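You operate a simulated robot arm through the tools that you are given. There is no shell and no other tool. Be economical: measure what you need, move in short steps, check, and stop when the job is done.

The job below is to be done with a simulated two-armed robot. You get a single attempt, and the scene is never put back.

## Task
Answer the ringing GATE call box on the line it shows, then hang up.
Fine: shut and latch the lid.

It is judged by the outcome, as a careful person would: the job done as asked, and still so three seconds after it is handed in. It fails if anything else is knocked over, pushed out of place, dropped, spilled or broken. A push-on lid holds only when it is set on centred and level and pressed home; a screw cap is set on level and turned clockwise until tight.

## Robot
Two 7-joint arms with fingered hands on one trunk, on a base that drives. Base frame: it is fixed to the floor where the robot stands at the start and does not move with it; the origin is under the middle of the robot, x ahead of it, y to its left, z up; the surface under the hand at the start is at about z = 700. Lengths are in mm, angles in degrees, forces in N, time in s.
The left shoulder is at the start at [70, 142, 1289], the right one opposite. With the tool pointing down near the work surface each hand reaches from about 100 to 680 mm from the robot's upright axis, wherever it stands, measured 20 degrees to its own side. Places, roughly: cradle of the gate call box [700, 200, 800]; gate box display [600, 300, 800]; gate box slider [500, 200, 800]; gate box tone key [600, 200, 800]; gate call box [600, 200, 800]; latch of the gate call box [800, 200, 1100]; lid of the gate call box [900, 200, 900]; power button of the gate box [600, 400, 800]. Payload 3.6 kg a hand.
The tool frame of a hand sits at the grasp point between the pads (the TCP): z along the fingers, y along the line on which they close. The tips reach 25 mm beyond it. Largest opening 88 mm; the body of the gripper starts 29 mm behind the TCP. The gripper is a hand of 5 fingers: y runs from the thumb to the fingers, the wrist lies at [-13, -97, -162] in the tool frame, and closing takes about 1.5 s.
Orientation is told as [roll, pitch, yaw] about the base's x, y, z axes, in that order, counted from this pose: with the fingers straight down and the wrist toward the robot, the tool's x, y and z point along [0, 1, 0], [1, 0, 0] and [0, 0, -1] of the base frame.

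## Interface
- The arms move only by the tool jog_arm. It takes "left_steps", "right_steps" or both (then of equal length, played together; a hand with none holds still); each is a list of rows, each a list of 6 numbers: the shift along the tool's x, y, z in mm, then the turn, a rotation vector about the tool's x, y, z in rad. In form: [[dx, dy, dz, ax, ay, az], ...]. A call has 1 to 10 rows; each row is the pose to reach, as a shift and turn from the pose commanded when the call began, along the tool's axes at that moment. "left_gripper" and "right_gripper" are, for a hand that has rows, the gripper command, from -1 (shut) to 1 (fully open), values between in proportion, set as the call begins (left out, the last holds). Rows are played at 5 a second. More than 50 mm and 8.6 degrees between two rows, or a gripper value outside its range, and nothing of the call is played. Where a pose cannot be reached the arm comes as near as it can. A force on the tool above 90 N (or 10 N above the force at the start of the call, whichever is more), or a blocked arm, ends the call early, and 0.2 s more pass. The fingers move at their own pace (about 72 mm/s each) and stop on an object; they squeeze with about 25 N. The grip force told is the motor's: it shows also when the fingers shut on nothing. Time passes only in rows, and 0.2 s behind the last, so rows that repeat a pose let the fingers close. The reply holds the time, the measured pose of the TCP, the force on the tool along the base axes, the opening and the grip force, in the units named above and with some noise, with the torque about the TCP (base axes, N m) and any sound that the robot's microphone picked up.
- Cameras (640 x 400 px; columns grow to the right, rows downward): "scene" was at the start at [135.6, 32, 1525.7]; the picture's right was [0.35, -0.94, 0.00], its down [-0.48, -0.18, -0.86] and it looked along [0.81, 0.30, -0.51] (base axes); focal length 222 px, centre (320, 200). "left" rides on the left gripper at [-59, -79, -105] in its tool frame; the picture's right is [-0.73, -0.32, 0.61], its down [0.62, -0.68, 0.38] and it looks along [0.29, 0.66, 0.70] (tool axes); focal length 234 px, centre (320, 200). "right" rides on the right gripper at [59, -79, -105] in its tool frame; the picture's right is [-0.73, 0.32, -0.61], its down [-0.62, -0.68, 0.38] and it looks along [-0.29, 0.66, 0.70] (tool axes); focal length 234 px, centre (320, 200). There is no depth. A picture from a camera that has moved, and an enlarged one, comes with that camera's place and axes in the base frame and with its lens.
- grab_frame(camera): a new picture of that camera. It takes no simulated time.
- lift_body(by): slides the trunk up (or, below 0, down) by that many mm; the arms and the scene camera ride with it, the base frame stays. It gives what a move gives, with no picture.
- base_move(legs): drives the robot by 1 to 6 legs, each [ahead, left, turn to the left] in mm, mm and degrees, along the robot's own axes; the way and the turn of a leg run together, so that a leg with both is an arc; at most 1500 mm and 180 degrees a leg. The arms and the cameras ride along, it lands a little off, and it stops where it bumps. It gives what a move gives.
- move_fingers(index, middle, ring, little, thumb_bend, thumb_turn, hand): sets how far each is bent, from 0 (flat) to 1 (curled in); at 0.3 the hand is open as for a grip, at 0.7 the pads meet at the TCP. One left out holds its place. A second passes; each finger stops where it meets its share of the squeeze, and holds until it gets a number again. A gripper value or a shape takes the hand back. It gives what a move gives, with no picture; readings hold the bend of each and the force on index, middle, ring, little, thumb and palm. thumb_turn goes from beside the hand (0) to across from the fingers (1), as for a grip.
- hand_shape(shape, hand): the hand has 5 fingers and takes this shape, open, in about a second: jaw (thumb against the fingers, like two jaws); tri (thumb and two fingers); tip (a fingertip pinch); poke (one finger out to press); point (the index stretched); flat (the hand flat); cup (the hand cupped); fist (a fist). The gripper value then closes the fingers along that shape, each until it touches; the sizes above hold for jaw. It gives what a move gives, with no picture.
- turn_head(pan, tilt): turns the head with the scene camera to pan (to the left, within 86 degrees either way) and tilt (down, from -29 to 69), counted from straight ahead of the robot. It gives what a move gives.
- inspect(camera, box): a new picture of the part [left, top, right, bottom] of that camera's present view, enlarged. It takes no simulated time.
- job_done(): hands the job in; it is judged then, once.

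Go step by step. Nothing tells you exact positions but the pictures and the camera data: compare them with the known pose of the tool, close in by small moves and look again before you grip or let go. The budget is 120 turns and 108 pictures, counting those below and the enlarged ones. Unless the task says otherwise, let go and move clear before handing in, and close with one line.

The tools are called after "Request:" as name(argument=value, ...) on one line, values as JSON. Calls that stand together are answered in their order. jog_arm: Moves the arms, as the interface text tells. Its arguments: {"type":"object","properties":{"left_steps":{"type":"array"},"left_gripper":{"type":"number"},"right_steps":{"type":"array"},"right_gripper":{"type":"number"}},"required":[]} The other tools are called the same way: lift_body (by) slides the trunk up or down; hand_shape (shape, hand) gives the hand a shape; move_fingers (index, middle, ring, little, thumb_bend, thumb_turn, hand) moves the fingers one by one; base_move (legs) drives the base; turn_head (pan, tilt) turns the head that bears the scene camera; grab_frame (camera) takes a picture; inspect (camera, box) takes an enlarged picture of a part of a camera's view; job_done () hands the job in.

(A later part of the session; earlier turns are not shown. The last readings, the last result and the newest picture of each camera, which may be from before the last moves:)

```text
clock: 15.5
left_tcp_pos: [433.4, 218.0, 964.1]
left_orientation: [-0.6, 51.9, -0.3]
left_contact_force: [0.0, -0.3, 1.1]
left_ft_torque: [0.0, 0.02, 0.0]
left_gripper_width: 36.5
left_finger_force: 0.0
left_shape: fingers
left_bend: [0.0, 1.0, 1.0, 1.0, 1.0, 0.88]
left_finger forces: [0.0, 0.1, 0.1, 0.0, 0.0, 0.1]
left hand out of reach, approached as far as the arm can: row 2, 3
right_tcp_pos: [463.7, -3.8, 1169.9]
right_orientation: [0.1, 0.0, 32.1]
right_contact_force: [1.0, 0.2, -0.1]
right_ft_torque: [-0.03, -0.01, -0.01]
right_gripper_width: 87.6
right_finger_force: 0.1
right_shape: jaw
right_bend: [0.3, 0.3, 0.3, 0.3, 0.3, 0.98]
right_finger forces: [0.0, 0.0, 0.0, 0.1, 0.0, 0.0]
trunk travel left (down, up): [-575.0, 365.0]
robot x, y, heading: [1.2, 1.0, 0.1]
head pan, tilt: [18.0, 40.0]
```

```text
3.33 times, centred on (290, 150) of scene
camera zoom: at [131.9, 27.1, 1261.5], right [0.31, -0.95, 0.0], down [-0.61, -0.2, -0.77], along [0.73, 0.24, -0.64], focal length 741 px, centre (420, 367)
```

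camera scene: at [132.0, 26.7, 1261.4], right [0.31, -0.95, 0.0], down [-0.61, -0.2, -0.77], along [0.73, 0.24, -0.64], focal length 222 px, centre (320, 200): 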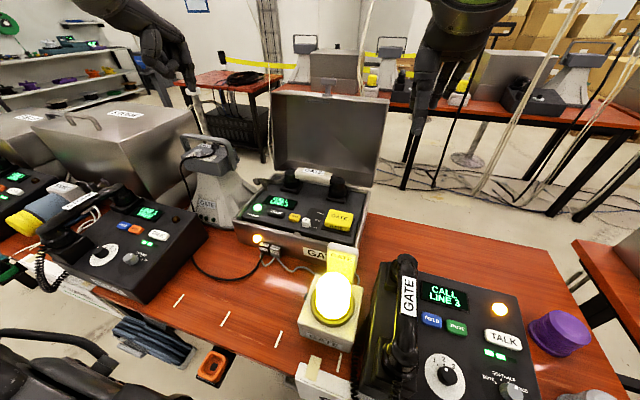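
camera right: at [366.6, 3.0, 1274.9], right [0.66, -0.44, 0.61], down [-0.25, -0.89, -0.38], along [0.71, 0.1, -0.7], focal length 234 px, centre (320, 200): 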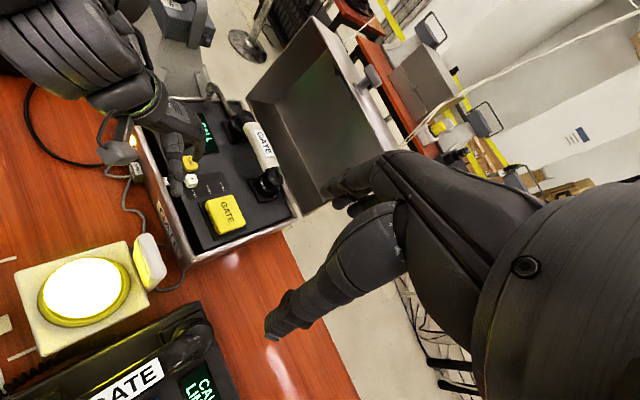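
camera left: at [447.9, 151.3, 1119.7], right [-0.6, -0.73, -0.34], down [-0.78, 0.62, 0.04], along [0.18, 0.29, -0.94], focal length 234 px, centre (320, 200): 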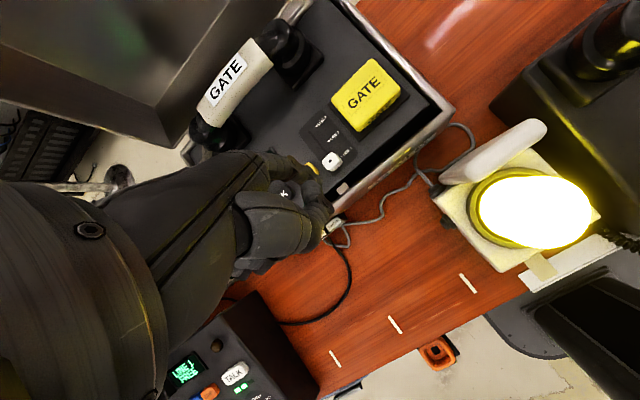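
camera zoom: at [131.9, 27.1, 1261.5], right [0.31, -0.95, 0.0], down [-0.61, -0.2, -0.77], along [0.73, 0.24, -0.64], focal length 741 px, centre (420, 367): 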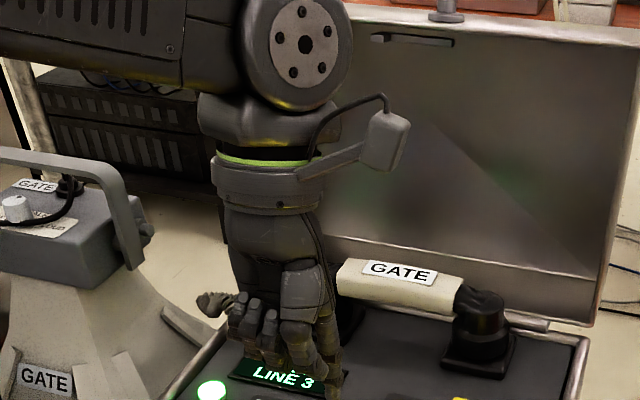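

Now the index clearly leads; its tip is about (+52, −13, −49) from the TCP. I'll move it to just in front of the knob, still above the panel.

Request:
jog_arm(left_steps=[[2, 36, 27, 0, 0, 0], [4, 60, 45, 0, 0, 0], [4, 73, 55, 0, 0, 0]])

Request:
inspect(camera="left", box=[200, 60, 400, 220])

Request:
inspect(camera="right", box=[140, 80, 300, 240])

Request:
inspect(camera="scene", box=[250, 130, 370, 230])

```text
clock: 16.3
left_tcp_pos: [434.3, 219.2, 871.8]
left_orientation: [-0.2, 52.2, 0.0]
left_contact_force: [0.4, 0.0, -0.1]
left_ft_torque: [-0.01, 0.01, 0.01]
left_gripper_width: 36.7
left_finger_force: 0.0
left_shape: fingers
left_bend: [0.0, 1.0, 1.0, 1.0, 1.0, 0.88]
left_finger forces: [0.0, 0.1, 0.0, 0.0, 0.0, 0.0]
right_tcp_pos: [464.4, -5.4, 1168.5]
right_orientation: [-0.1, 0.0, 32.1]
right_contact_force: [-0.4, 0.1, 0.3]
right_ft_torque: [0.01, 0.02, 0.02]
right_gripper_width: 87.5
right_finger_force: 0.1
right_shape: jaw
right_bend: [0.3, 0.3, 0.3, 0.3, 0.3, 0.98]
right_finger forces: [0.1, 0.0, 0.0, 0.0, 0.1, 0.0]
trunk travel left (down, up): [-575.0, 365.0]
robot x, y, heading: [-1.2, 1.1, 0.2]
head pan, tilt: [18.0, 40.0]
```

```text
2.50 times, centred on (300, 140) of left
camera zoom: at [468.8, 161.3, 997.9], right [-0.68, -0.73, -0.12], down [-0.72, 0.62, 0.3], along [-0.15, 0.29, -0.95], focal length 585 px, centre (370, 350)
```

zoom: 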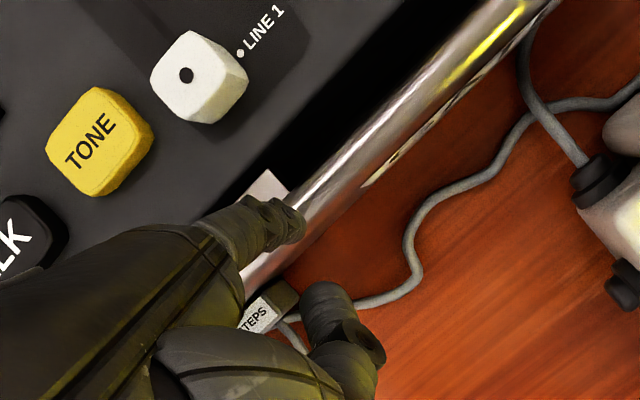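

```text
2.50 times, centred on (220, 160) of right
camera zoom: at [366.9, 3.1, 1274.8], right [0.66, -0.44, 0.61], down [-0.25, -0.89, -0.38], along [0.71, 0.1, -0.7], focal length 585 px, centre (570, 300)
```

zoom: 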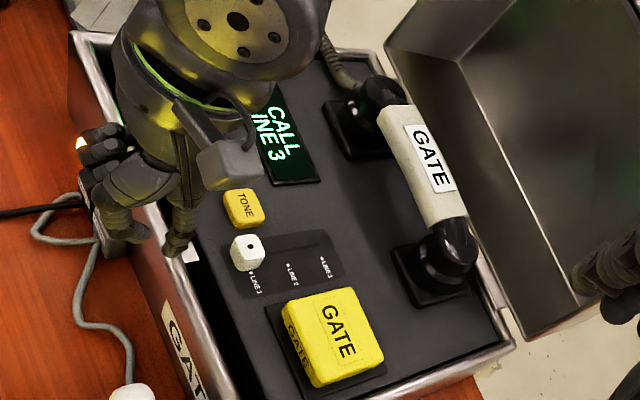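

```text
4.00 times, centred on (310, 180) of scene
camera zoom: at [132.4, 26.7, 1261.4], right [0.31, -0.95, 0.0], down [-0.61, -0.2, -0.77], along [0.73, 0.24, -0.64], focal length 889 px, centre (360, 280)
```

zoom: 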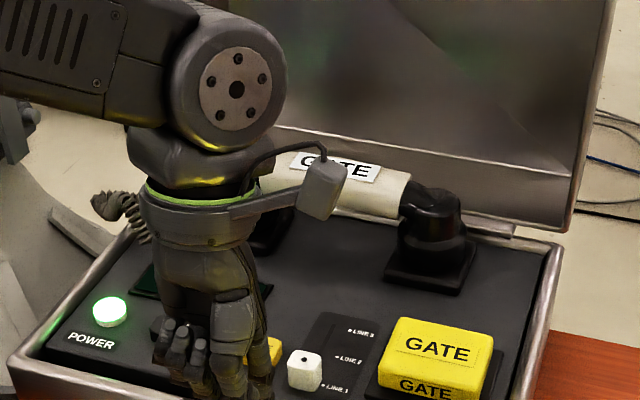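

Request:
jog_arm(left_steps=[[-4, 15, -20, 0, 0, 0], [-4, 24, -13, 0, 0, 0]])

Request:
inspect(camera="left", box=[200, 60, 400, 220])

Request:
inspect(camera="right", box=[170, 100, 270, 180])

Request:
inspect(camera="scene", box=[260, 180, 360, 250])

```text
clock: 16.9
left_tcp_pos: [460.4, 217.6, 861.1]
left_orientation: [-0.1, 52.1, -0.1]
left_contact_force: [-0.2, -0.6, -0.1]
left_ft_torque: [0.02, 0.03, -0.02]
left_gripper_width: 36.8
left_finger_force: 0.0
left_shape: fingers
left_bend: [0.0, 1.0, 1.0, 1.0, 1.0, 0.88]
left_finger forces: [0.0, 0.0, 0.0, 0.0, 0.1, 0.0]
right_tcp_pos: [464.8, -5.0, 1170.5]
right_orientation: [0.0, -0.1, 32.2]
right_contact_force: [-0.1, 0.9, -0.7]
right_ft_torque: [-0.02, 0.04, -0.01]
right_gripper_width: 87.7
right_finger_force: 0.0
right_shape: jaw
right_bend: [0.3, 0.3, 0.3, 0.3, 0.3, 0.98]
right_finger forces: [0.1, 0.0, 0.0, 0.1, 0.1, 0.1]
trunk travel left (down, up): [-575.0, 365.0]
robot x, y, heading: [2.7, -2.6, -0.2]
head pan, tilt: [18.0, 40.0]
```

```text
2.50 times, centred on (300, 140) of left
camera zoom: at [494.0, 158.6, 987.3], right [-0.68, -0.73, -0.12], down [-0.72, 0.62, 0.3], along [-0.15, 0.29, -0.95], focal length 585 px, centre (370, 350)
```

zoom: 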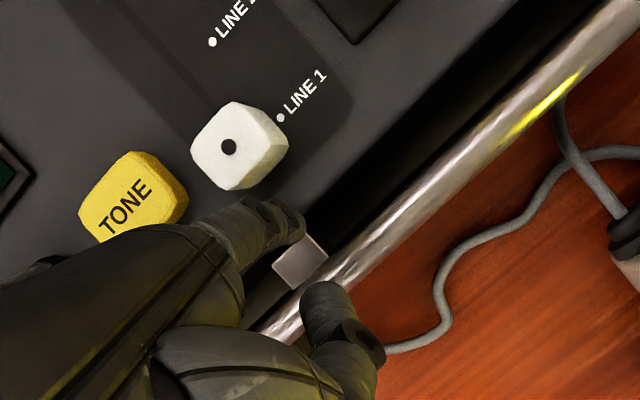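

```text
5.00 times, centred on (220, 140) of right
camera zoom: at [366.3, 3.5, 1275.0], right [0.66, -0.44, 0.61], down [-0.25, -0.89, -0.38], along [0.71, 0.1, -0.7], focal length 1171 px, centre (820, 500)
```

zoom: 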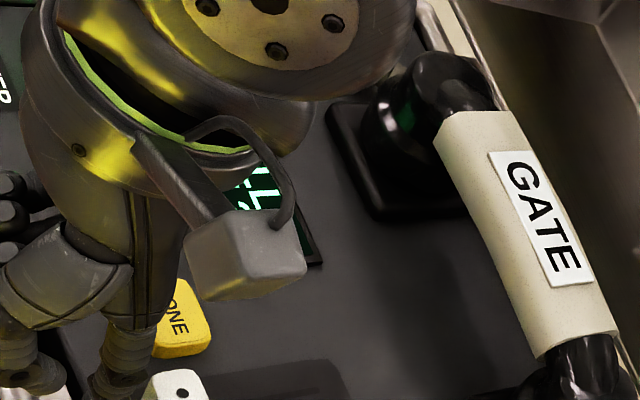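

```text
5.71 times, centred on (310, 215) of scene
camera zoom: at [131.8, 27.1, 1261.5], right [0.31, -0.95, 0.0], down [-0.61, -0.2, -0.77], along [0.73, 0.24, -0.64], focal length 1270 px, centre (377, 114)
```

zoom: 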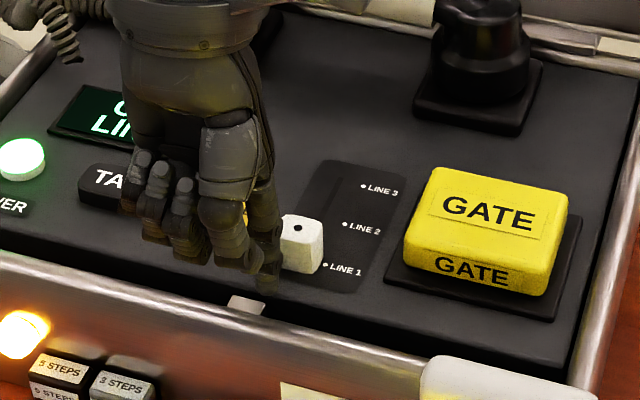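

The tip is just in front of the knob, some 5 mm left of its line. I'll shift right, lower slightly and push ahead.

Request:
jog_arm(left_steps=[[-5, 2, 2, 0, 0, 0], [-5, 8.5, -6, 0, 0, 0], [-5, 14.6, -13.9, 0, 0, 0], [-5, 20.4, -22.1, 0, 0, 0], [-5, 26.1, -30.3, 0, 0, 0], [-5, 32.3, -38.2, 0, 0, 0]])

Request:
inspect(camera="left", box=[200, 60, 400, 220])

Request:
inspect(camera="scene", box=[260, 180, 360, 250])

```text
clock: 18.3
left_tcp_pos: [498.1, 215.5, 858.7]
left_orientation: [-0.3, 51.7, 0.0]
left_contact_force: [-3.2, -2.0, 19.2]
left_ft_torque: [-0.3, -0.6, -0.13]
left_gripper_width: 30.0
left_finger_force: 9.6
left_shape: fingers
left_bend: [0.05, 1.0, 1.0, 1.0, 1.0, 0.88]
left_finger forces: [19.3, 0.0, 0.0, 0.0, 0.1, 0.0]
left hand out of reach, approached as far as the arm can: row 6
right_tcp_pos: [460.0, -6.7, 1171.8]
right_orientation: [0.0, -0.2, 32.1]
right_contact_force: [-0.8, -0.6, -0.1]
right_ft_torque: [0.0, 0.01, 0.02]
right_gripper_width: 87.8
right_finger_force: 0.1
right_shape: jaw
right_bend: [0.3, 0.3, 0.3, 0.3, 0.3, 0.98]
right_finger forces: [0.1, 0.0, 0.0, 0.0, 0.0, 0.0]
trunk travel left (down, up): [-575.0, 365.0]
robot x, y, heading: [3.5, -0.4, 0.0]
head pan, tilt: [18.0, 40.0]
```

```text
2.50 times, centred on (300, 140) of left
camera zoom: at [531.3, 157.4, 984.9], right [-0.68, -0.73, -0.12], down [-0.72, 0.62, 0.3], along [-0.14, 0.29, -0.95], focal length 585 px, centre (370, 350)
```

zoom: 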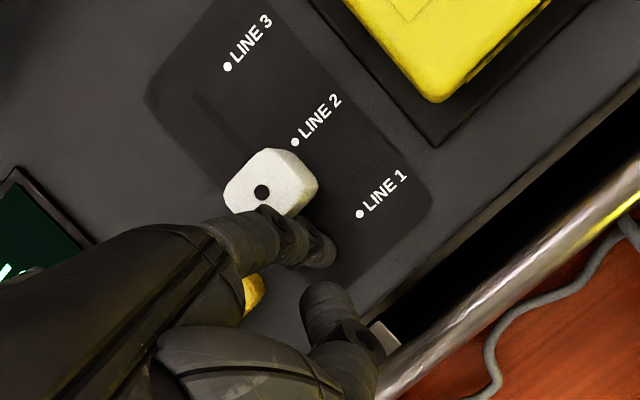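

```text
5.71 times, centred on (310, 215) of scene
camera zoom: at [128.7, 25.0, 1262.0], right [0.31, -0.95, 0.0], down [-0.61, -0.2, -0.77], along [0.73, 0.24, -0.64], focal length 1270 px, centre (377, 114)
```

zoom: 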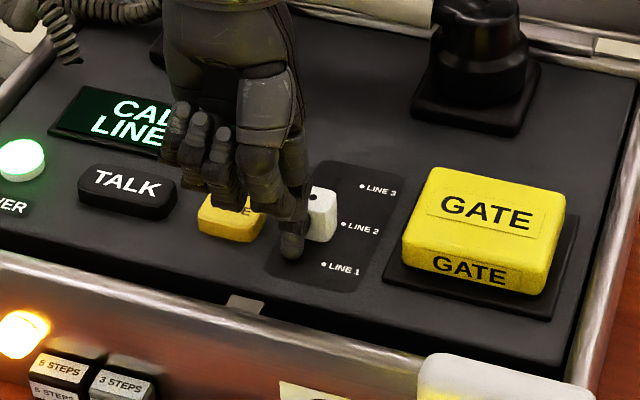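

The knob has reached about LINE 2 and the arm is near its limit. I'll lift clear, drive forward a little, and push the rest from there.

Request:
jog_arm(left_steps=[[0, -16, -12, 0, 0, 0], [0, -50, -12, 0, 0, 0], [0, -95, -5, 0, 0, 0], [0, -128, 0, 0, 0, 0]])

Request:
base_move(legs=[[80, 0, 0]])

Request:
grab_frame(camera="scene")

```text
clock: 19.3
left_tcp_pos: [421.2, 217.3, 958.3]
left_orientation: [0.0, 52.0, 0.0]
left_contact_force: [0.4, -0.1, 0.1]
left_ft_torque: [0.0, -0.03, 0.01]
left_gripper_width: 36.7
left_finger_force: 0.0
left_shape: fingers
left_bend: [0.0, 1.0, 1.0, 1.0, 1.0, 0.88]
left_finger forces: [0.0, 0.0, 0.0, 0.0, 0.0, 0.1]
left hand out of reach, approached as far as the arm can: row 1
right_tcp_pos: [463.8, -5.2, 1170.2]
right_orientation: [0.0, 0.0, 32.1]
right_contact_force: [0.0, 0.6, 0.1]
right_ft_torque: [0.02, -0.01, 0.04]
right_gripper_width: 87.6
right_finger_force: 0.1
right_shape: jaw
right_bend: [0.3, 0.3, 0.3, 0.3, 0.3, 0.98]
right_finger forces: [0.0, 0.0, 0.1, 0.0, 0.0, 0.0]
trunk travel left (down, up): [-575.0, 365.0]
robot x, y, heading: [0.6, -1.7, -0.0]
head pan, tilt: [18.0, 40.0]
```

```text
clock: 20.2
left_tcp_pos: [461.1, 217.2, 957.2]
left_orientation: [-0.1, 52.3, 0.0]
left_contact_force: [0.7, 0.1, -1.3]
left_ft_torque: [-0.02, 0.03, 0.01]
left_gripper_width: 36.6
left_finger_force: 0.1
left_shape: fingers
left_bend: [0.0, 1.0, 1.0, 1.0, 1.0, 0.88]
left_finger forces: [0.1, 0.0, 0.0, 0.1, 0.1, 0.0]
right_tcp_pos: [504.4, -3.3, 1169.0]
right_orientation: [0.1, 0.1, 32.2]
right_contact_force: [0.4, 0.3, -0.3]
right_ft_torque: [0.0, 0.04, 0.03]
right_gripper_width: 87.7
right_finger_force: 0.0
right_shape: jaw
right_bend: [0.3, 0.3, 0.3, 0.3, 0.3, 0.98]
right_finger forces: [0.1, 0.0, 0.0, 0.1, 0.0, 0.0]
trunk travel left (down, up): [-575.0, 365.0]
robot x, y, heading: [37.8, 0.5, 0.1]
head pan, tilt: [18.0, 40.0]
stopped in leg 1: the robot was blocked; the commanded pose is now the measured one
```

```text
61 pictures are left
camera scene: at [172.7, 26.8, 1260.9], right [0.31, -0.95, 0.0], down [-0.61, -0.2, -0.76], along [0.73, 0.24, -0.65], focal length 222 px, centre (320, 200)
```

scene: 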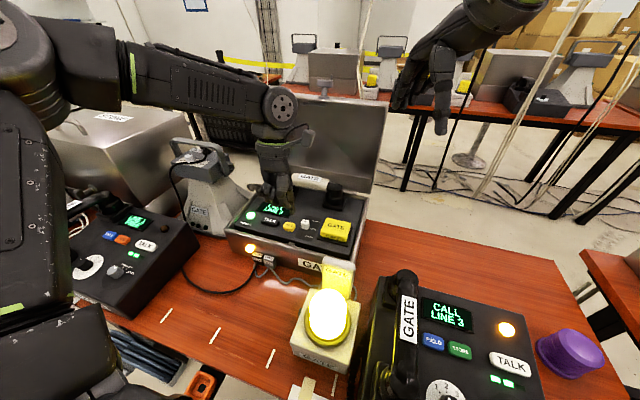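

The table stops the base at x≈38, which still helps. Now I'll lower the finger behind the knob and push it on to LINE 3.

Request:
jog_arm(left_steps=[[-2, 42, 8, 0, 0, 0], [-2, 76, 24, 0, 0, 0], [-2, 92, 36, 0, 0, 0], [-2, 99.6, 26.7, 0, 0, 0], [-2, 105.7, 18.8, 0, 0, 0], [-2, 111.8, 11, 0, 0, 0], [-2, 118, 3, 0, 0, 0], [-2, 122.3, -2.5, 0, 0, 0]])

Request:
inspect(camera="left", box=[200, 60, 400, 220])

Request:
inspect(camera="scene", box=[250, 190, 350, 260])

```text
clock: 22.0
left_tcp_pos: [532.1, 216.7, 864.1]
left_orientation: [-0.2, 51.9, 0.0]
left_contact_force: [-4.3, -0.8, 1.8]
left_ft_torque: [-0.07, 0.12, -0.07]
left_gripper_width: 34.2
left_finger_force: 2.5
left_shape: fingers
left_bend: [0.02, 1.0, 1.0, 1.0, 1.0, 0.88]
left_finger forces: [4.3, 0.0, 0.0, 0.1, 0.1, 0.0]
right_tcp_pos: [499.4, -4.9, 1171.1]
right_orientation: [-0.1, 0.0, 32.3]
right_contact_force: [-0.6, 0.4, 1.3]
right_ft_torque: [0.01, 0.02, -0.03]
right_gripper_width: 87.6
right_finger_force: 0.1
right_shape: jaw
right_bend: [0.3, 0.3, 0.3, 0.3, 0.3, 0.98]
right_finger forces: [0.0, 0.0, 0.0, 0.1, 0.1, 0.1]
trunk travel left (down, up): [-575.0, 365.0]
robot x, y, heading: [35.3, -1.7, -0.1]
head pan, tilt: [18.0, 40.0]
```

```text
2.50 times, centred on (300, 140) of left
camera zoom: at [566.0, 158.2, 990.1], right [-0.68, -0.73, -0.12], down [-0.72, 0.62, 0.3], along [-0.14, 0.29, -0.95], focal length 585 px, centre (370, 350)
```

zoom: 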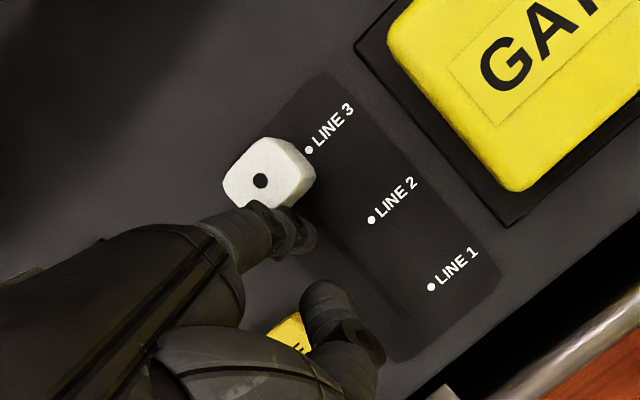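

```text
5.71 times, centred on (300, 225) of scene
camera zoom: at [167.5, 26.6, 1261.6], right [0.31, -0.95, 0.0], down [-0.61, -0.2, -0.77], along [0.73, 0.24, -0.64], focal length 1270 px, centre (434, 57)
```

zoom: 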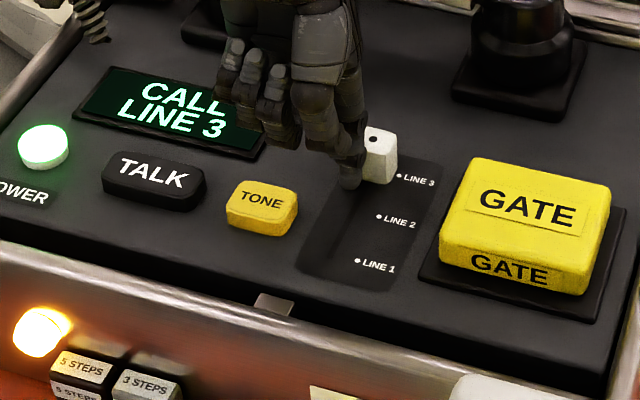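

The slider now lines up with LINE 3. I'll withdraw, level the hand and open it as a jaw for the handset.

Request:
jog_arm(left_steps=[[0, -16, -12, 0, 0, 0], [0, -55, -22, 0, 0, 0], [0, -95, -32, 0, 0, 0], [0, -133, -40, 0, 0, 0], [0, -133, -40, -0.14, 0, 0], [0, -133, -40, -0.28, 0, 0], [0, -133, -40, -0.42, 0, 0], [0, -133, -40, -0.56, 0, 0], [0, -133, -40, -0.7, 0, 0], [0, -133, -40, -0.84, 0, 0]])

Request:
hand_shape(hand="left", shape="jaw")

Request:
grab_frame(camera="left")

Request:
inspect(camera="scene", box=[210, 70, 400, 270])

Request:
grab_frame(camera="right")

```text
clock: 24.2
left_tcp_pos: [486.1, 215.7, 994.3]
left_orientation: [-0.1, 3.9, 0.0]
left_contact_force: [0.4, -0.7, -0.9]
left_ft_torque: [0.01, 0.02, 0.03]
left_gripper_width: 36.5
left_finger_force: 0.0
left_shape: fingers
left_bend: [0.0, 1.0, 1.0, 1.0, 1.0, 0.88]
left_finger forces: [0.0, 0.1, 0.1, 0.0, 0.0, 0.1]
left hand out of reach, approached as far as the arm can: row 1, 2, 3, 4
right_tcp_pos: [500.9, -4.2, 1170.7]
right_orientation: [0.0, 0.0, 32.2]
right_contact_force: [0.0, -0.2, 0.2]
right_ft_torque: [0.02, -0.01, 0.02]
right_gripper_width: 87.9
right_finger_force: 0.1
right_shape: jaw
right_bend: [0.3, 0.3, 0.3, 0.3, 0.3, 0.98]
right_finger forces: [0.0, 0.0, 0.1, 0.0, 0.0, 0.0]
trunk travel left (down, up): [-575.0, 365.0]
robot x, y, heading: [36.7, 0.2, -0.1]
head pan, tilt: [18.0, 40.0]
```

```text
clock: 25.1
left_tcp_pos: [486.6, 215.7, 993.1]
left_orientation: [0.0, 4.0, 0.0]
left_contact_force: [-0.6, 0.0, 0.2]
left_ft_torque: [0.01, 0.01, 0.02]
left_gripper_width: 87.8
left_finger_force: 0.0
left_shape: jaw
left_bend: [0.3, 0.3, 0.3, 0.3, 0.3, 0.97]
left_finger forces: [0.0, 0.1, 0.1, 0.1, 0.0, 0.0]
right_tcp_pos: [500.7, -3.5, 1171.0]
right_orientation: [0.1, -0.1, 32.2]
right_contact_force: [-0.2, 0.1, -0.6]
right_ft_torque: [-0.02, 0.01, 0.02]
right_gripper_width: 88.1
right_finger_force: 0.0
right_shape: jaw
right_bend: [0.3, 0.3, 0.3, 0.3, 0.3, 0.98]
right_finger forces: [0.1, 0.0, 0.0, 0.0, 0.2, 0.1]
trunk travel left (down, up): [-575.0, 365.0]
robot x, y, heading: [37.9, 1.5, 0.3]
head pan, tilt: [18.0, 40.0]
```

```text
58 pictures are left
camera left: at [414.4, 157.5, 1102.8], right [-0.36, -0.73, -0.58], down [-0.71, 0.62, -0.33], along [0.61, 0.29, -0.74], focal length 234 px, centre (320, 200)
```

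left: 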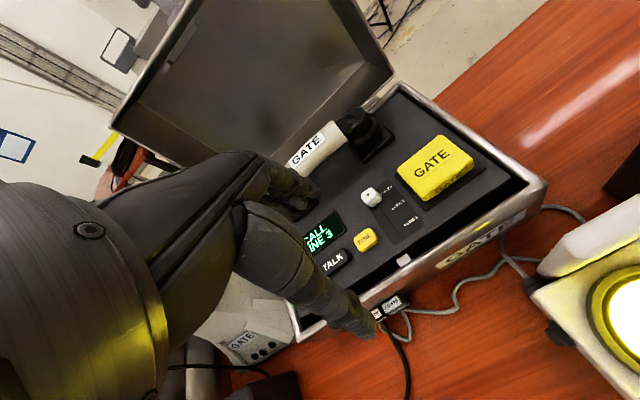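

```text
2.00 times, centred on (305, 170) of scene
camera zoom: at [168.7, 26.8, 1261.4], right [0.31, -0.95, 0.0], down [-0.61, -0.2, -0.77], along [0.73, 0.24, -0.64], focal length 444 px, centre (350, 260)
```

zoom: 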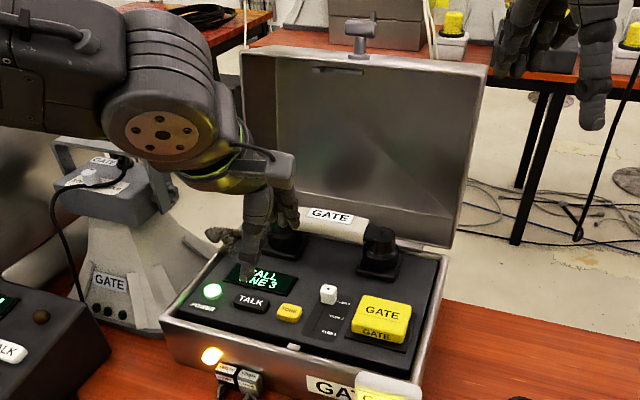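

```text
56 pictures are left
camera right: at [402.7, 3.6, 1275.3], right [0.66, -0.44, 0.61], down [-0.24, -0.89, -0.38], along [0.71, 0.1, -0.7], focal length 234 px, centre (320, 200)
```

right: 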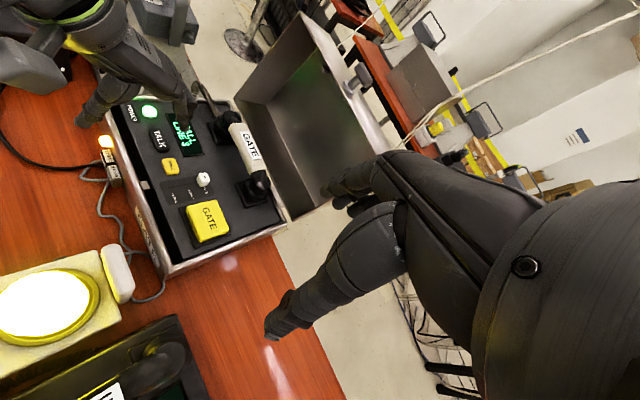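

The left hand is open as a jaw; the handset's cream grip is centred near (692, 231, ~870). I'll move above it.

Request:
jog_arm(left_steps=[[4, 41, 5, -0.035, 0, 0], [8, 82, 10, -0.07, 0, 0], [12, 123, 15, -0.07, 0, 0], [15, 164, 20, -0.07, 0, 0], [15, 205, 25, -0.07, 0, 0]], left_gripper=1)

Request:
grab_frame(camera="left")

Request:
inspect(camera="scene", box=[210, 70, 400, 270])

Request:
inspect(camera="right", box=[40, 0, 400, 280])

```text
clock: 26.3
left_tcp_pos: [689.4, 230.4, 955.2]
left_orientation: [0.0, 0.0, 0.0]
left_contact_force: [0.4, 0.0, 0.6]
left_ft_torque: [-0.03, 0.0, -0.01]
left_gripper_width: 87.7
left_finger_force: 0.1
left_shape: jaw
left_bend: [0.3, 0.3, 0.3, 0.3, 0.3, 0.97]
left_finger forces: [0.1, 0.0, 0.0, 0.0, 0.1, 0.1]
right_tcp_pos: [502.7, -4.5, 1169.0]
right_orientation: [0.0, 0.0, 32.2]
right_contact_force: [0.2, 0.4, 0.0]
right_ft_torque: [0.02, -0.01, -0.01]
right_gripper_width: 87.8
right_finger_force: 0.0
right_shape: jaw
right_bend: [0.3, 0.3, 0.3, 0.3, 0.3, 0.98]
right_finger forces: [0.0, 0.0, 0.0, 0.1, 0.1, 0.1]
trunk travel left (down, up): [-575.0, 365.0]
robot x, y, heading: [34.1, -4.5, 0.1]
head pan, tilt: [18.0, 40.0]
```

```text
55 pictures are left
camera left: at [611.0, 171.4, 1058.7], right [-0.32, -0.73, -0.61], down [-0.68, 0.62, -0.38], along [0.66, 0.29, -0.7], focal length 234 px, centre (320, 200)
```

left: 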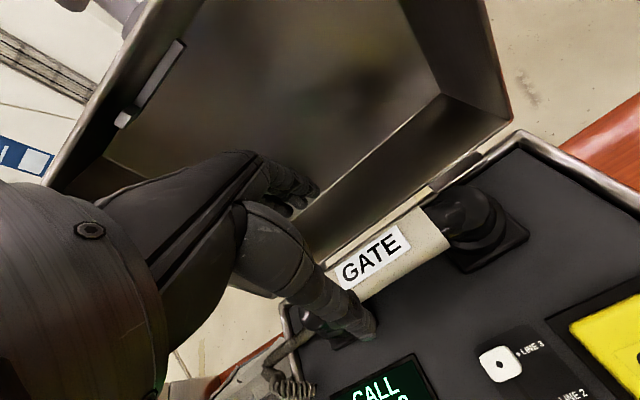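

```text
2.00 times, centred on (305, 170) of scene
camera zoom: at [170.5, 27.1, 1261.2], right [0.31, -0.95, 0.0], down [-0.61, -0.2, -0.77], along [0.73, 0.24, -0.64], focal length 444 px, centre (350, 260)
```

zoom: 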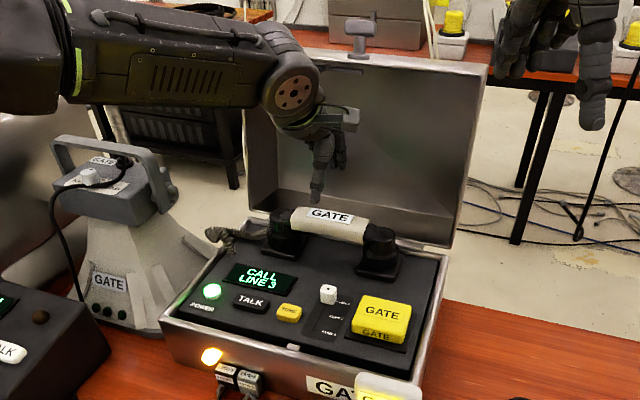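

```text
1.43 times, centred on (220, 140) of right
camera zoom: at [404.6, 3.9, 1274.7], right [0.66, -0.44, 0.61], down [-0.24, -0.89, -0.38], along [0.71, 0.1, -0.7], focal length 334 px, centre (463, 286)
```

zoom: 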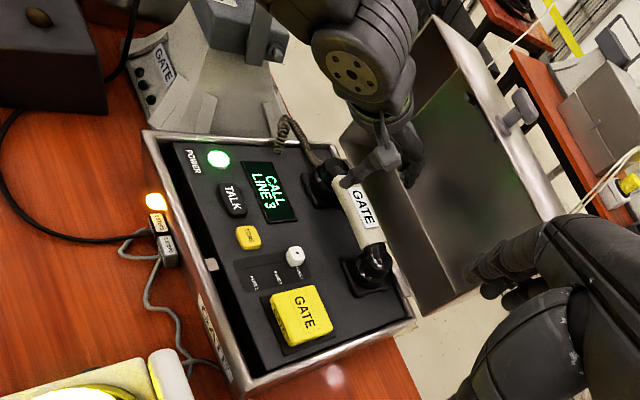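

Request:
jog_arm(left_steps=[[-4, 2, 30, 0, 0, 0], [-5, 3, 60, 0, 0, 0], [-5, 4, 75, 0, 0, 0]])

Request:
grab_frame(camera="left")

Request:
inspect(camera="scene", box=[250, 120, 370, 210])

Request:
inspect(camera="right", box=[180, 60, 340, 200])

```text
clock: 27.1
left_tcp_pos: [692.5, 226.6, 878.2]
left_orientation: [-0.1, -0.1, 0.0]
left_contact_force: [-0.2, 0.1, -0.6]
left_ft_torque: [-0.02, -0.02, 0.02]
left_gripper_width: 87.9
left_finger_force: 0.1
left_shape: jaw
left_bend: [0.3, 0.3, 0.3, 0.3, 0.3, 0.97]
left_finger forces: [0.0, 0.1, 0.1, 0.0, 0.0, 0.0]
right_tcp_pos: [501.0, -4.5, 1171.7]
right_orientation: [0.0, -0.1, 32.2]
right_contact_force: [0.7, 0.1, 0.8]
right_ft_torque: [-0.02, 0.01, 0.0]
right_gripper_width: 87.9
right_finger_force: 0.0
right_shape: jaw
right_bend: [0.3, 0.3, 0.3, 0.3, 0.3, 0.98]
right_finger forces: [0.0, 0.0, 0.1, 0.0, 0.0, 0.0]
trunk travel left (down, up): [-575.0, 365.0]
robot x, y, heading: [34.7, 1.1, -0.2]
head pan, tilt: [18.0, 40.0]
```

```text
52 pictures are left
camera left: at [613.3, 167.1, 983.4], right [-0.32, -0.73, -0.61], down [-0.68, 0.62, -0.38], along [0.66, 0.29, -0.7], focal length 234 px, centre (320, 200)
```

left: 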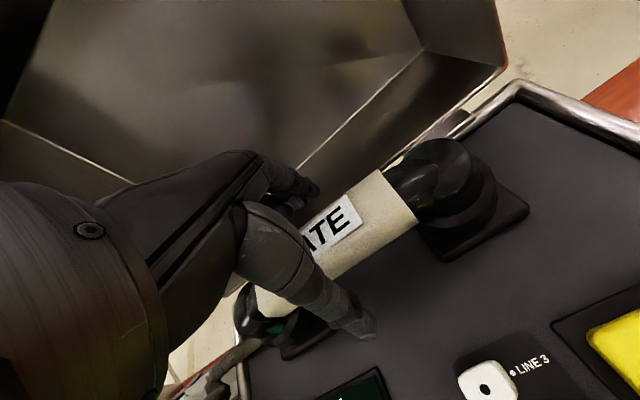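

```text
4.44 times, centred on (310, 165) of scene
camera zoom: at [168.8, 26.8, 1261.5], right [0.31, -0.95, 0.0], down [-0.61, -0.2, -0.77], along [0.73, 0.24, -0.64], focal length 988 px, centre (364, 356)
```

zoom: 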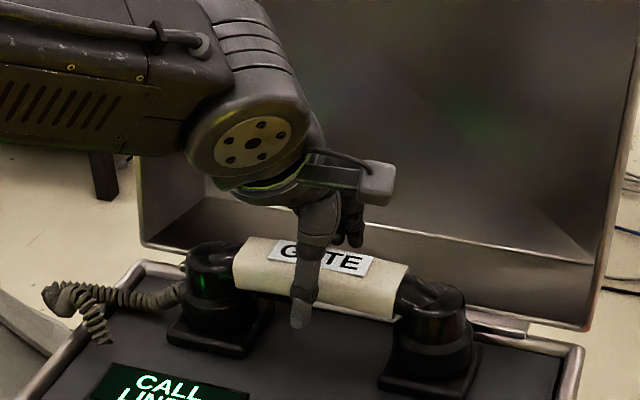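

```text
2.86 times, centred on (260, 130) of right
camera zoom: at [402.8, 3.6, 1275.3], right [0.66, -0.44, 0.61], down [-0.24, -0.89, -0.38], along [0.71, 0.1, -0.7], focal length 669 px, centre (491, 400)
```

zoom: 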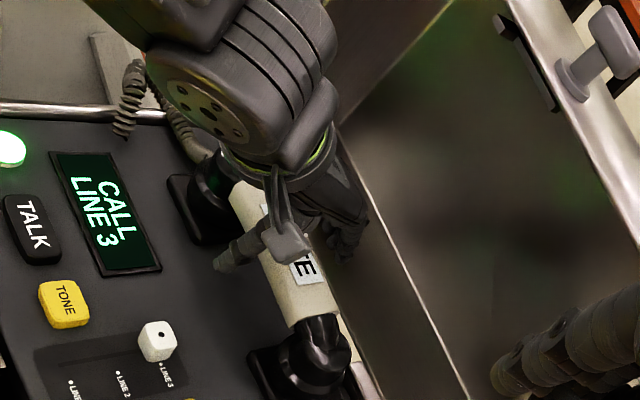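

The jaw straddles the grip. Down a little more, then close.

Request:
jog_arm(left_steps=[[0, 0, 10, 0, 0, 0], [0, 0, 10, 0, 0, 0]], left_gripper=1)

Request:
jog_arm(left_steps=[[0, 0, 0, 0, 0, 0], [0, 0, 0, 0, 0, 0], [0, 0, 0, 0, 0, 0], [0, 0, 0, 0, 0, 0], [0, 0, 0, 0, 0, 0], [0, 0, 0, 0, 0, 0], [0, 0, 0, 0, 0, 0], [0, 0, 0, 0, 0, 0]], left_gripper=-1)

Request:
grab_frame(camera="left")

Request:
inspect(camera="scene", box=[250, 120, 370, 210])

```text
clock: 27.7
left_tcp_pos: [693.2, 226.7, 869.2]
left_orientation: [0.1, 0.0, -0.1]
left_contact_force: [0.2, 0.2, -0.3]
left_ft_torque: [-0.01, 0.0, -0.01]
left_gripper_width: 87.9
left_finger_force: 0.0
left_shape: jaw
left_bend: [0.3, 0.3, 0.3, 0.3, 0.3, 0.97]
left_finger forces: [0.0, 0.0, 0.0, 0.1, 0.1, 0.0]
right_tcp_pos: [500.8, -4.2, 1171.3]
right_orientation: [-0.1, 0.0, 32.3]
right_contact_force: [-0.5, -0.8, -0.1]
right_ft_torque: [-0.01, -0.02, -0.01]
right_gripper_width: 87.7
right_finger_force: 0.1
right_shape: jaw
right_bend: [0.3, 0.3, 0.3, 0.3, 0.3, 0.98]
right_finger forces: [0.1, 0.0, 0.0, 0.1, 0.1, 0.0]
trunk travel left (down, up): [-575.0, 365.0]
robot x, y, heading: [37.9, 0.7, 0.1]
head pan, tilt: [18.0, 40.0]
```

```text
clock: 29.5
left_tcp_pos: [691.7, 226.5, 869.3]
left_orientation: [0.0, 0.0, -0.1]
left_contact_force: [0.2, 0.0, 0.3]
left_ft_torque: [-0.02, 0.02, -0.05]
left_gripper_width: 30.6
left_finger_force: 25.2
left_shape: jaw
left_bend: [0.74, 0.52, 0.5, 0.5, 0.73, 1.0]
left_finger forces: [12.4, 6.0, 2.8, 1.4, 22.8, 0.1]
right_tcp_pos: [500.8, -4.2, 1169.5]
right_orientation: [0.1, 0.0, 32.2]
right_contact_force: [0.0, -0.3, 0.1]
right_ft_torque: [0.02, 0.01, -0.01]
right_gripper_width: 87.8
right_finger_force: 0.1
right_shape: jaw
right_bend: [0.3, 0.3, 0.3, 0.3, 0.3, 0.98]
right_finger forces: [0.0, 0.0, 0.1, 0.0, 0.0, 0.0]
trunk travel left (down, up): [-575.0, 365.0]
robot x, y, heading: [34.5, -0.3, 0.0]
head pan, tilt: [18.0, 40.0]
```

```text
49 pictures are left
camera left: at [613.4, 167.8, 973.5], right [-0.32, -0.73, -0.61], down [-0.68, 0.62, -0.38], along [0.66, 0.29, -0.7], focal length 234 px, centre (320, 200)
```

left: 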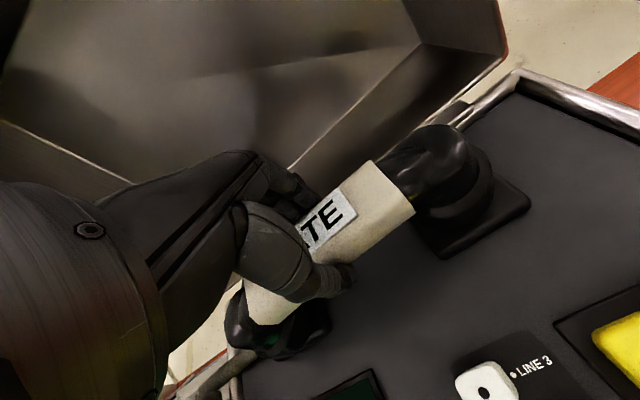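

```text
4.44 times, centred on (310, 165) of scene
camera zoom: at [169.0, 26.9, 1261.4], right [0.31, -0.95, 0.0], down [-0.61, -0.2, -0.77], along [0.73, 0.24, -0.64], focal length 988 px, centre (364, 356)
```

zoom: 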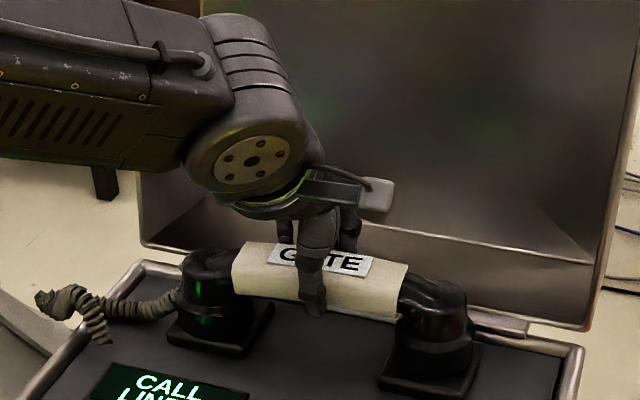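

Gripped. Now lift the handset straight up to answer and watch the display.

Request:
jog_arm(left_steps=[[0, 0, -12, 0, 0, 0], [0, 0, -25, 0, 0, 0], [0, 0, -40, 0, 0, 0], [0, 0, -55, 0, 0, 0], [0, 0, -70, 0, 0, 0]])

Request:
inspect(camera="scene", box=[220, 80, 380, 260])

Request:
grab_frame(camera="left")

```text
clock: 30.7
left_tcp_pos: [693.6, 226.6, 939.3]
left_orientation: [0.0, 0.0, 0.0]
left_contact_force: [-0.9, 0.4, -1.5]
left_ft_torque: [0.02, 0.0, -0.02]
left_gripper_width: 30.4
left_finger_force: 25.1
left_shape: jaw
left_bend: [0.74, 0.53, 0.52, 0.54, 0.73, 0.99]
left_finger forces: [13.3, 5.8, 2.8, 1.2, 23.0, 0.1]
right_tcp_pos: [501.7, -4.7, 1169.7]
right_orientation: [0.0, 0.0, 32.2]
right_contact_force: [-0.5, 0.0, 0.9]
right_ft_torque: [0.0, 0.0, -0.03]
right_gripper_width: 87.8
right_finger_force: 0.0
right_shape: jaw
right_bend: [0.3, 0.3, 0.3, 0.3, 0.3, 0.98]
right_finger forces: [0.0, 0.0, 0.0, 0.0, 0.1, 0.0]
trunk travel left (down, up): [-575.0, 365.0]
robot x, y, heading: [38.4, -2.7, 0.2]
head pan, tilt: [18.0, 40.0]
```

```text
2.22 times, centred on (300, 170) of scene
camera zoom: at [169.0, 26.8, 1261.4], right [0.31, -0.95, 0.0], down [-0.61, -0.2, -0.77], along [0.73, 0.24, -0.64], focal length 494 px, centre (364, 267)
```

zoom: 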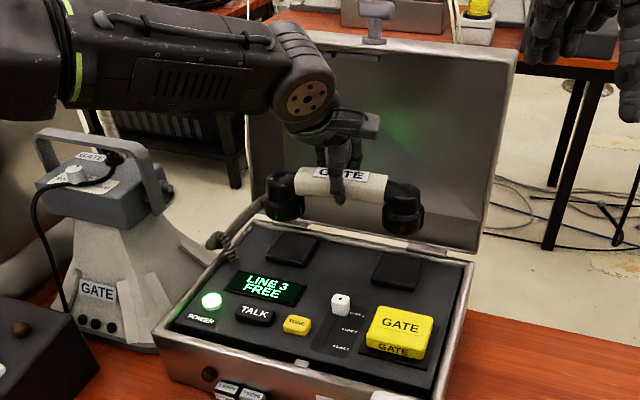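

```text
46 pictures are left
camera left: at [613.5, 167.8, 1043.0], right [-0.32, -0.73, -0.61], down [-0.68, 0.62, -0.38], along [0.66, 0.29, -0.7], focal length 234 px, centre (320, 200)
```

left: 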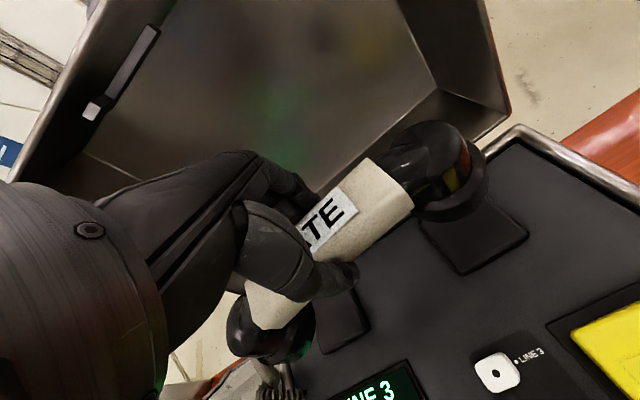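

The handset is off hook; the display reads "LINE 3 FREE" and the amber lamp is out. I'll check the other displays to understand it.

Request:
grab_frame(camera="scene")

Request:
inspect(camera="scene", box=[260, 190, 330, 240])

```text
45 pictures are left
camera scene: at [169.0, 26.8, 1261.4], right [0.31, -0.95, 0.0], down [-0.61, -0.2, -0.77], along [0.73, 0.24, -0.64], focal length 222 px, centre (320, 200)
```

scene: 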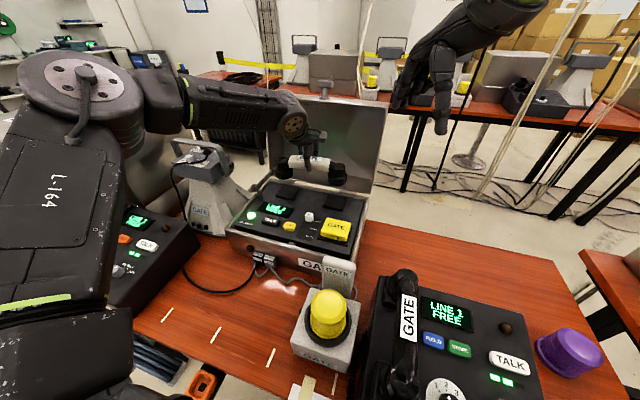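

```text
8.00 times, centred on (295, 215) of scene
camera zoom: at [169.0, 26.8, 1261.4], right [0.31, -0.95, 0.0], down [-0.61, -0.2, -0.77], along [0.73, 0.24, -0.64], focal length 1778 px, centre (520, 80)
```

zoom: 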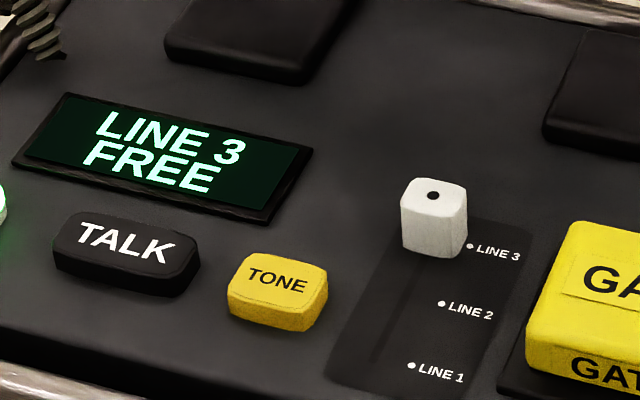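

Every ringing indicator cleared, so the call was answered on line 3. Now I'll put the handset straight back.

Request:
jog_arm(left_steps=[[0, 0, 20, 0, 0, 0], [0, 0, 38, 0, 0, 0], [0, 0, 52, 0, 0, 0], [0, 0, 62, 0, 0, 0], [0, 0, 70, 0, 0, 0], [0, 0, 70, 0, 0, 0]])

Request:
grab_frame(camera="left")

Request:
inspect(camera="scene", box=[220, 120, 380, 260])

```text
clock: 32.1
left_tcp_pos: [692.8, 226.4, 871.4]
left_orientation: [0.0, 0.0, 0.0]
left_contact_force: [0.8, 1.4, -1.4]
left_ft_torque: [0.0, 0.03, 0.01]
left_gripper_width: 30.5
left_finger_force: 25.0
left_shape: jaw
left_bend: [0.74, 0.53, 0.52, 0.54, 0.74, 0.99]
left_finger forces: [13.6, 5.7, 2.9, 1.3, 23.1, 0.0]
right_tcp_pos: [500.8, -4.0, 1170.7]
right_orientation: [0.0, 0.0, 32.3]
right_contact_force: [0.4, 0.3, -0.5]
right_ft_torque: [-0.04, -0.04, -0.01]
right_gripper_width: 87.6
right_finger_force: 0.1
right_shape: jaw
right_bend: [0.3, 0.3, 0.3, 0.3, 0.3, 0.98]
right_finger forces: [0.1, 0.1, 0.0, 0.1, 0.0, 0.0]
trunk travel left (down, up): [-575.0, 365.0]
robot x, y, heading: [39.1, 1.8, 0.2]
head pan, tilt: [18.0, 40.0]
```

```text
43 pictures are left
camera left: at [613.4, 167.1, 973.6], right [-0.32, -0.73, -0.61], down [-0.68, 0.62, -0.38], along [0.66, 0.29, -0.7], focal length 234 px, centre (320, 200)
```

left: 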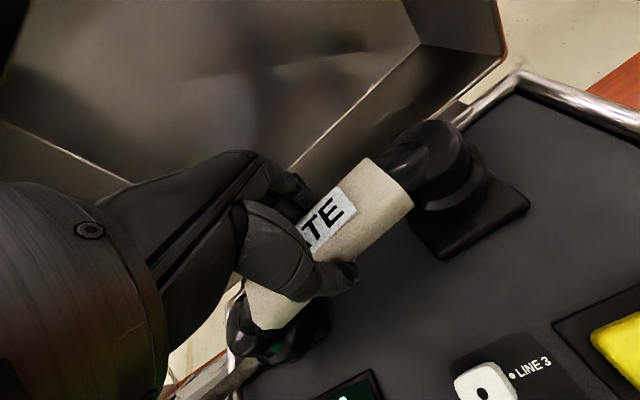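

```text
2.86 times, centred on (300, 190) of scene
camera zoom: at [169.0, 26.9, 1261.4], right [0.31, -0.95, 0.0], down [-0.61, -0.2, -0.77], along [0.73, 0.24, -0.64], focal length 635 px, centre (377, 229)
```

zoom: 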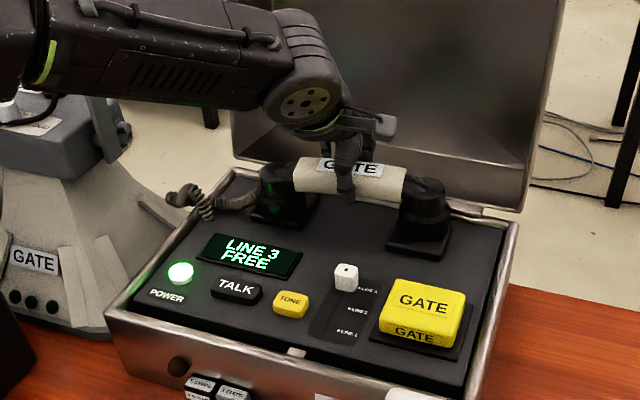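

Request:
jog_arm(left_steps=[[0, 0, 2, 0, 0, 0], [0, 0, 4, 0, 0, 0], [0, 0, 5, 0, 0, 0]])

Request:
grab_frame(camera="left")

Request:
inspect(camera="scene", box=[250, 120, 370, 210])

```text
clock: 32.9
left_tcp_pos: [691.0, 225.4, 867.5]
left_orientation: [0.0, -0.4, 0.0]
left_contact_force: [5.7, 2.7, 19.9]
left_ft_torque: [0.16, -0.17, -0.07]
left_gripper_width: 31.7
left_finger_force: 25.0
left_shape: jaw
left_bend: [0.74, 0.52, 0.51, 0.53, 0.75, 0.99]
left_finger forces: [15.7, 8.2, 3.9, 2.2, 24.2, 0.0]
right_tcp_pos: [499.3, -3.8, 1172.5]
right_orientation: [-0.1, -0.2, 32.2]
right_contact_force: [-1.0, -0.9, 0.7]
right_ft_torque: [-0.01, 0.01, 0.01]
right_gripper_width: 87.7
right_finger_force: 0.1
right_shape: jaw
right_bend: [0.3, 0.3, 0.3, 0.3, 0.3, 0.98]
right_finger forces: [0.0, 0.0, 0.0, 0.0, 0.0, 0.0]
trunk travel left (down, up): [-575.0, 365.0]
robot x, y, heading: [38.2, -1.3, -0.0]
head pan, tilt: [18.0, 40.0]
```

```text
41 pictures are left
camera left: at [611.3, 166.6, 971.3], right [-0.32, -0.73, -0.61], down [-0.68, 0.62, -0.39], along [0.66, 0.29, -0.69], focal length 234 px, centre (320, 200)
```

left: 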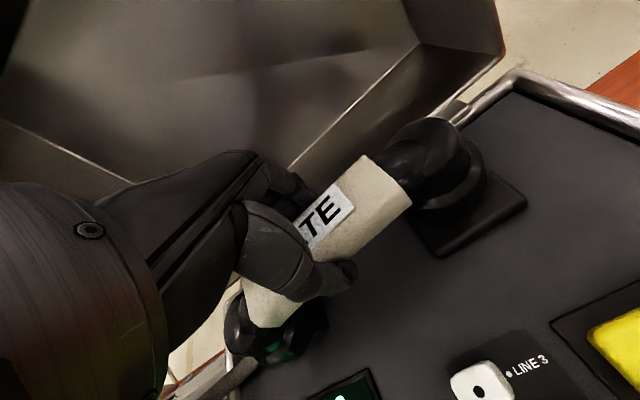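

```text
4.44 times, centred on (310, 165) of scene
camera zoom: at [166.4, 26.2, 1262.0], right [0.31, -0.95, 0.0], down [-0.61, -0.2, -0.77], along [0.73, 0.24, -0.64], focal length 988 px, centre (364, 356)
```

zoom: 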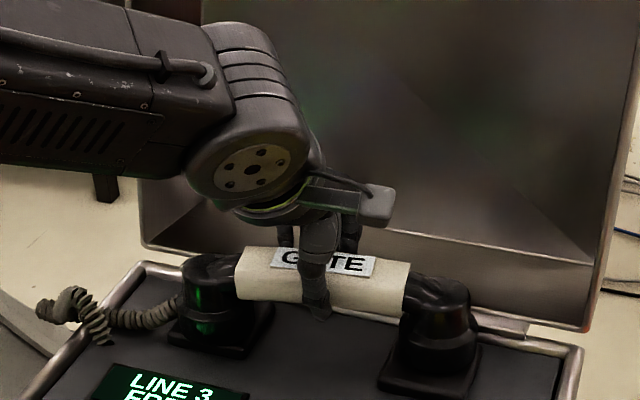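

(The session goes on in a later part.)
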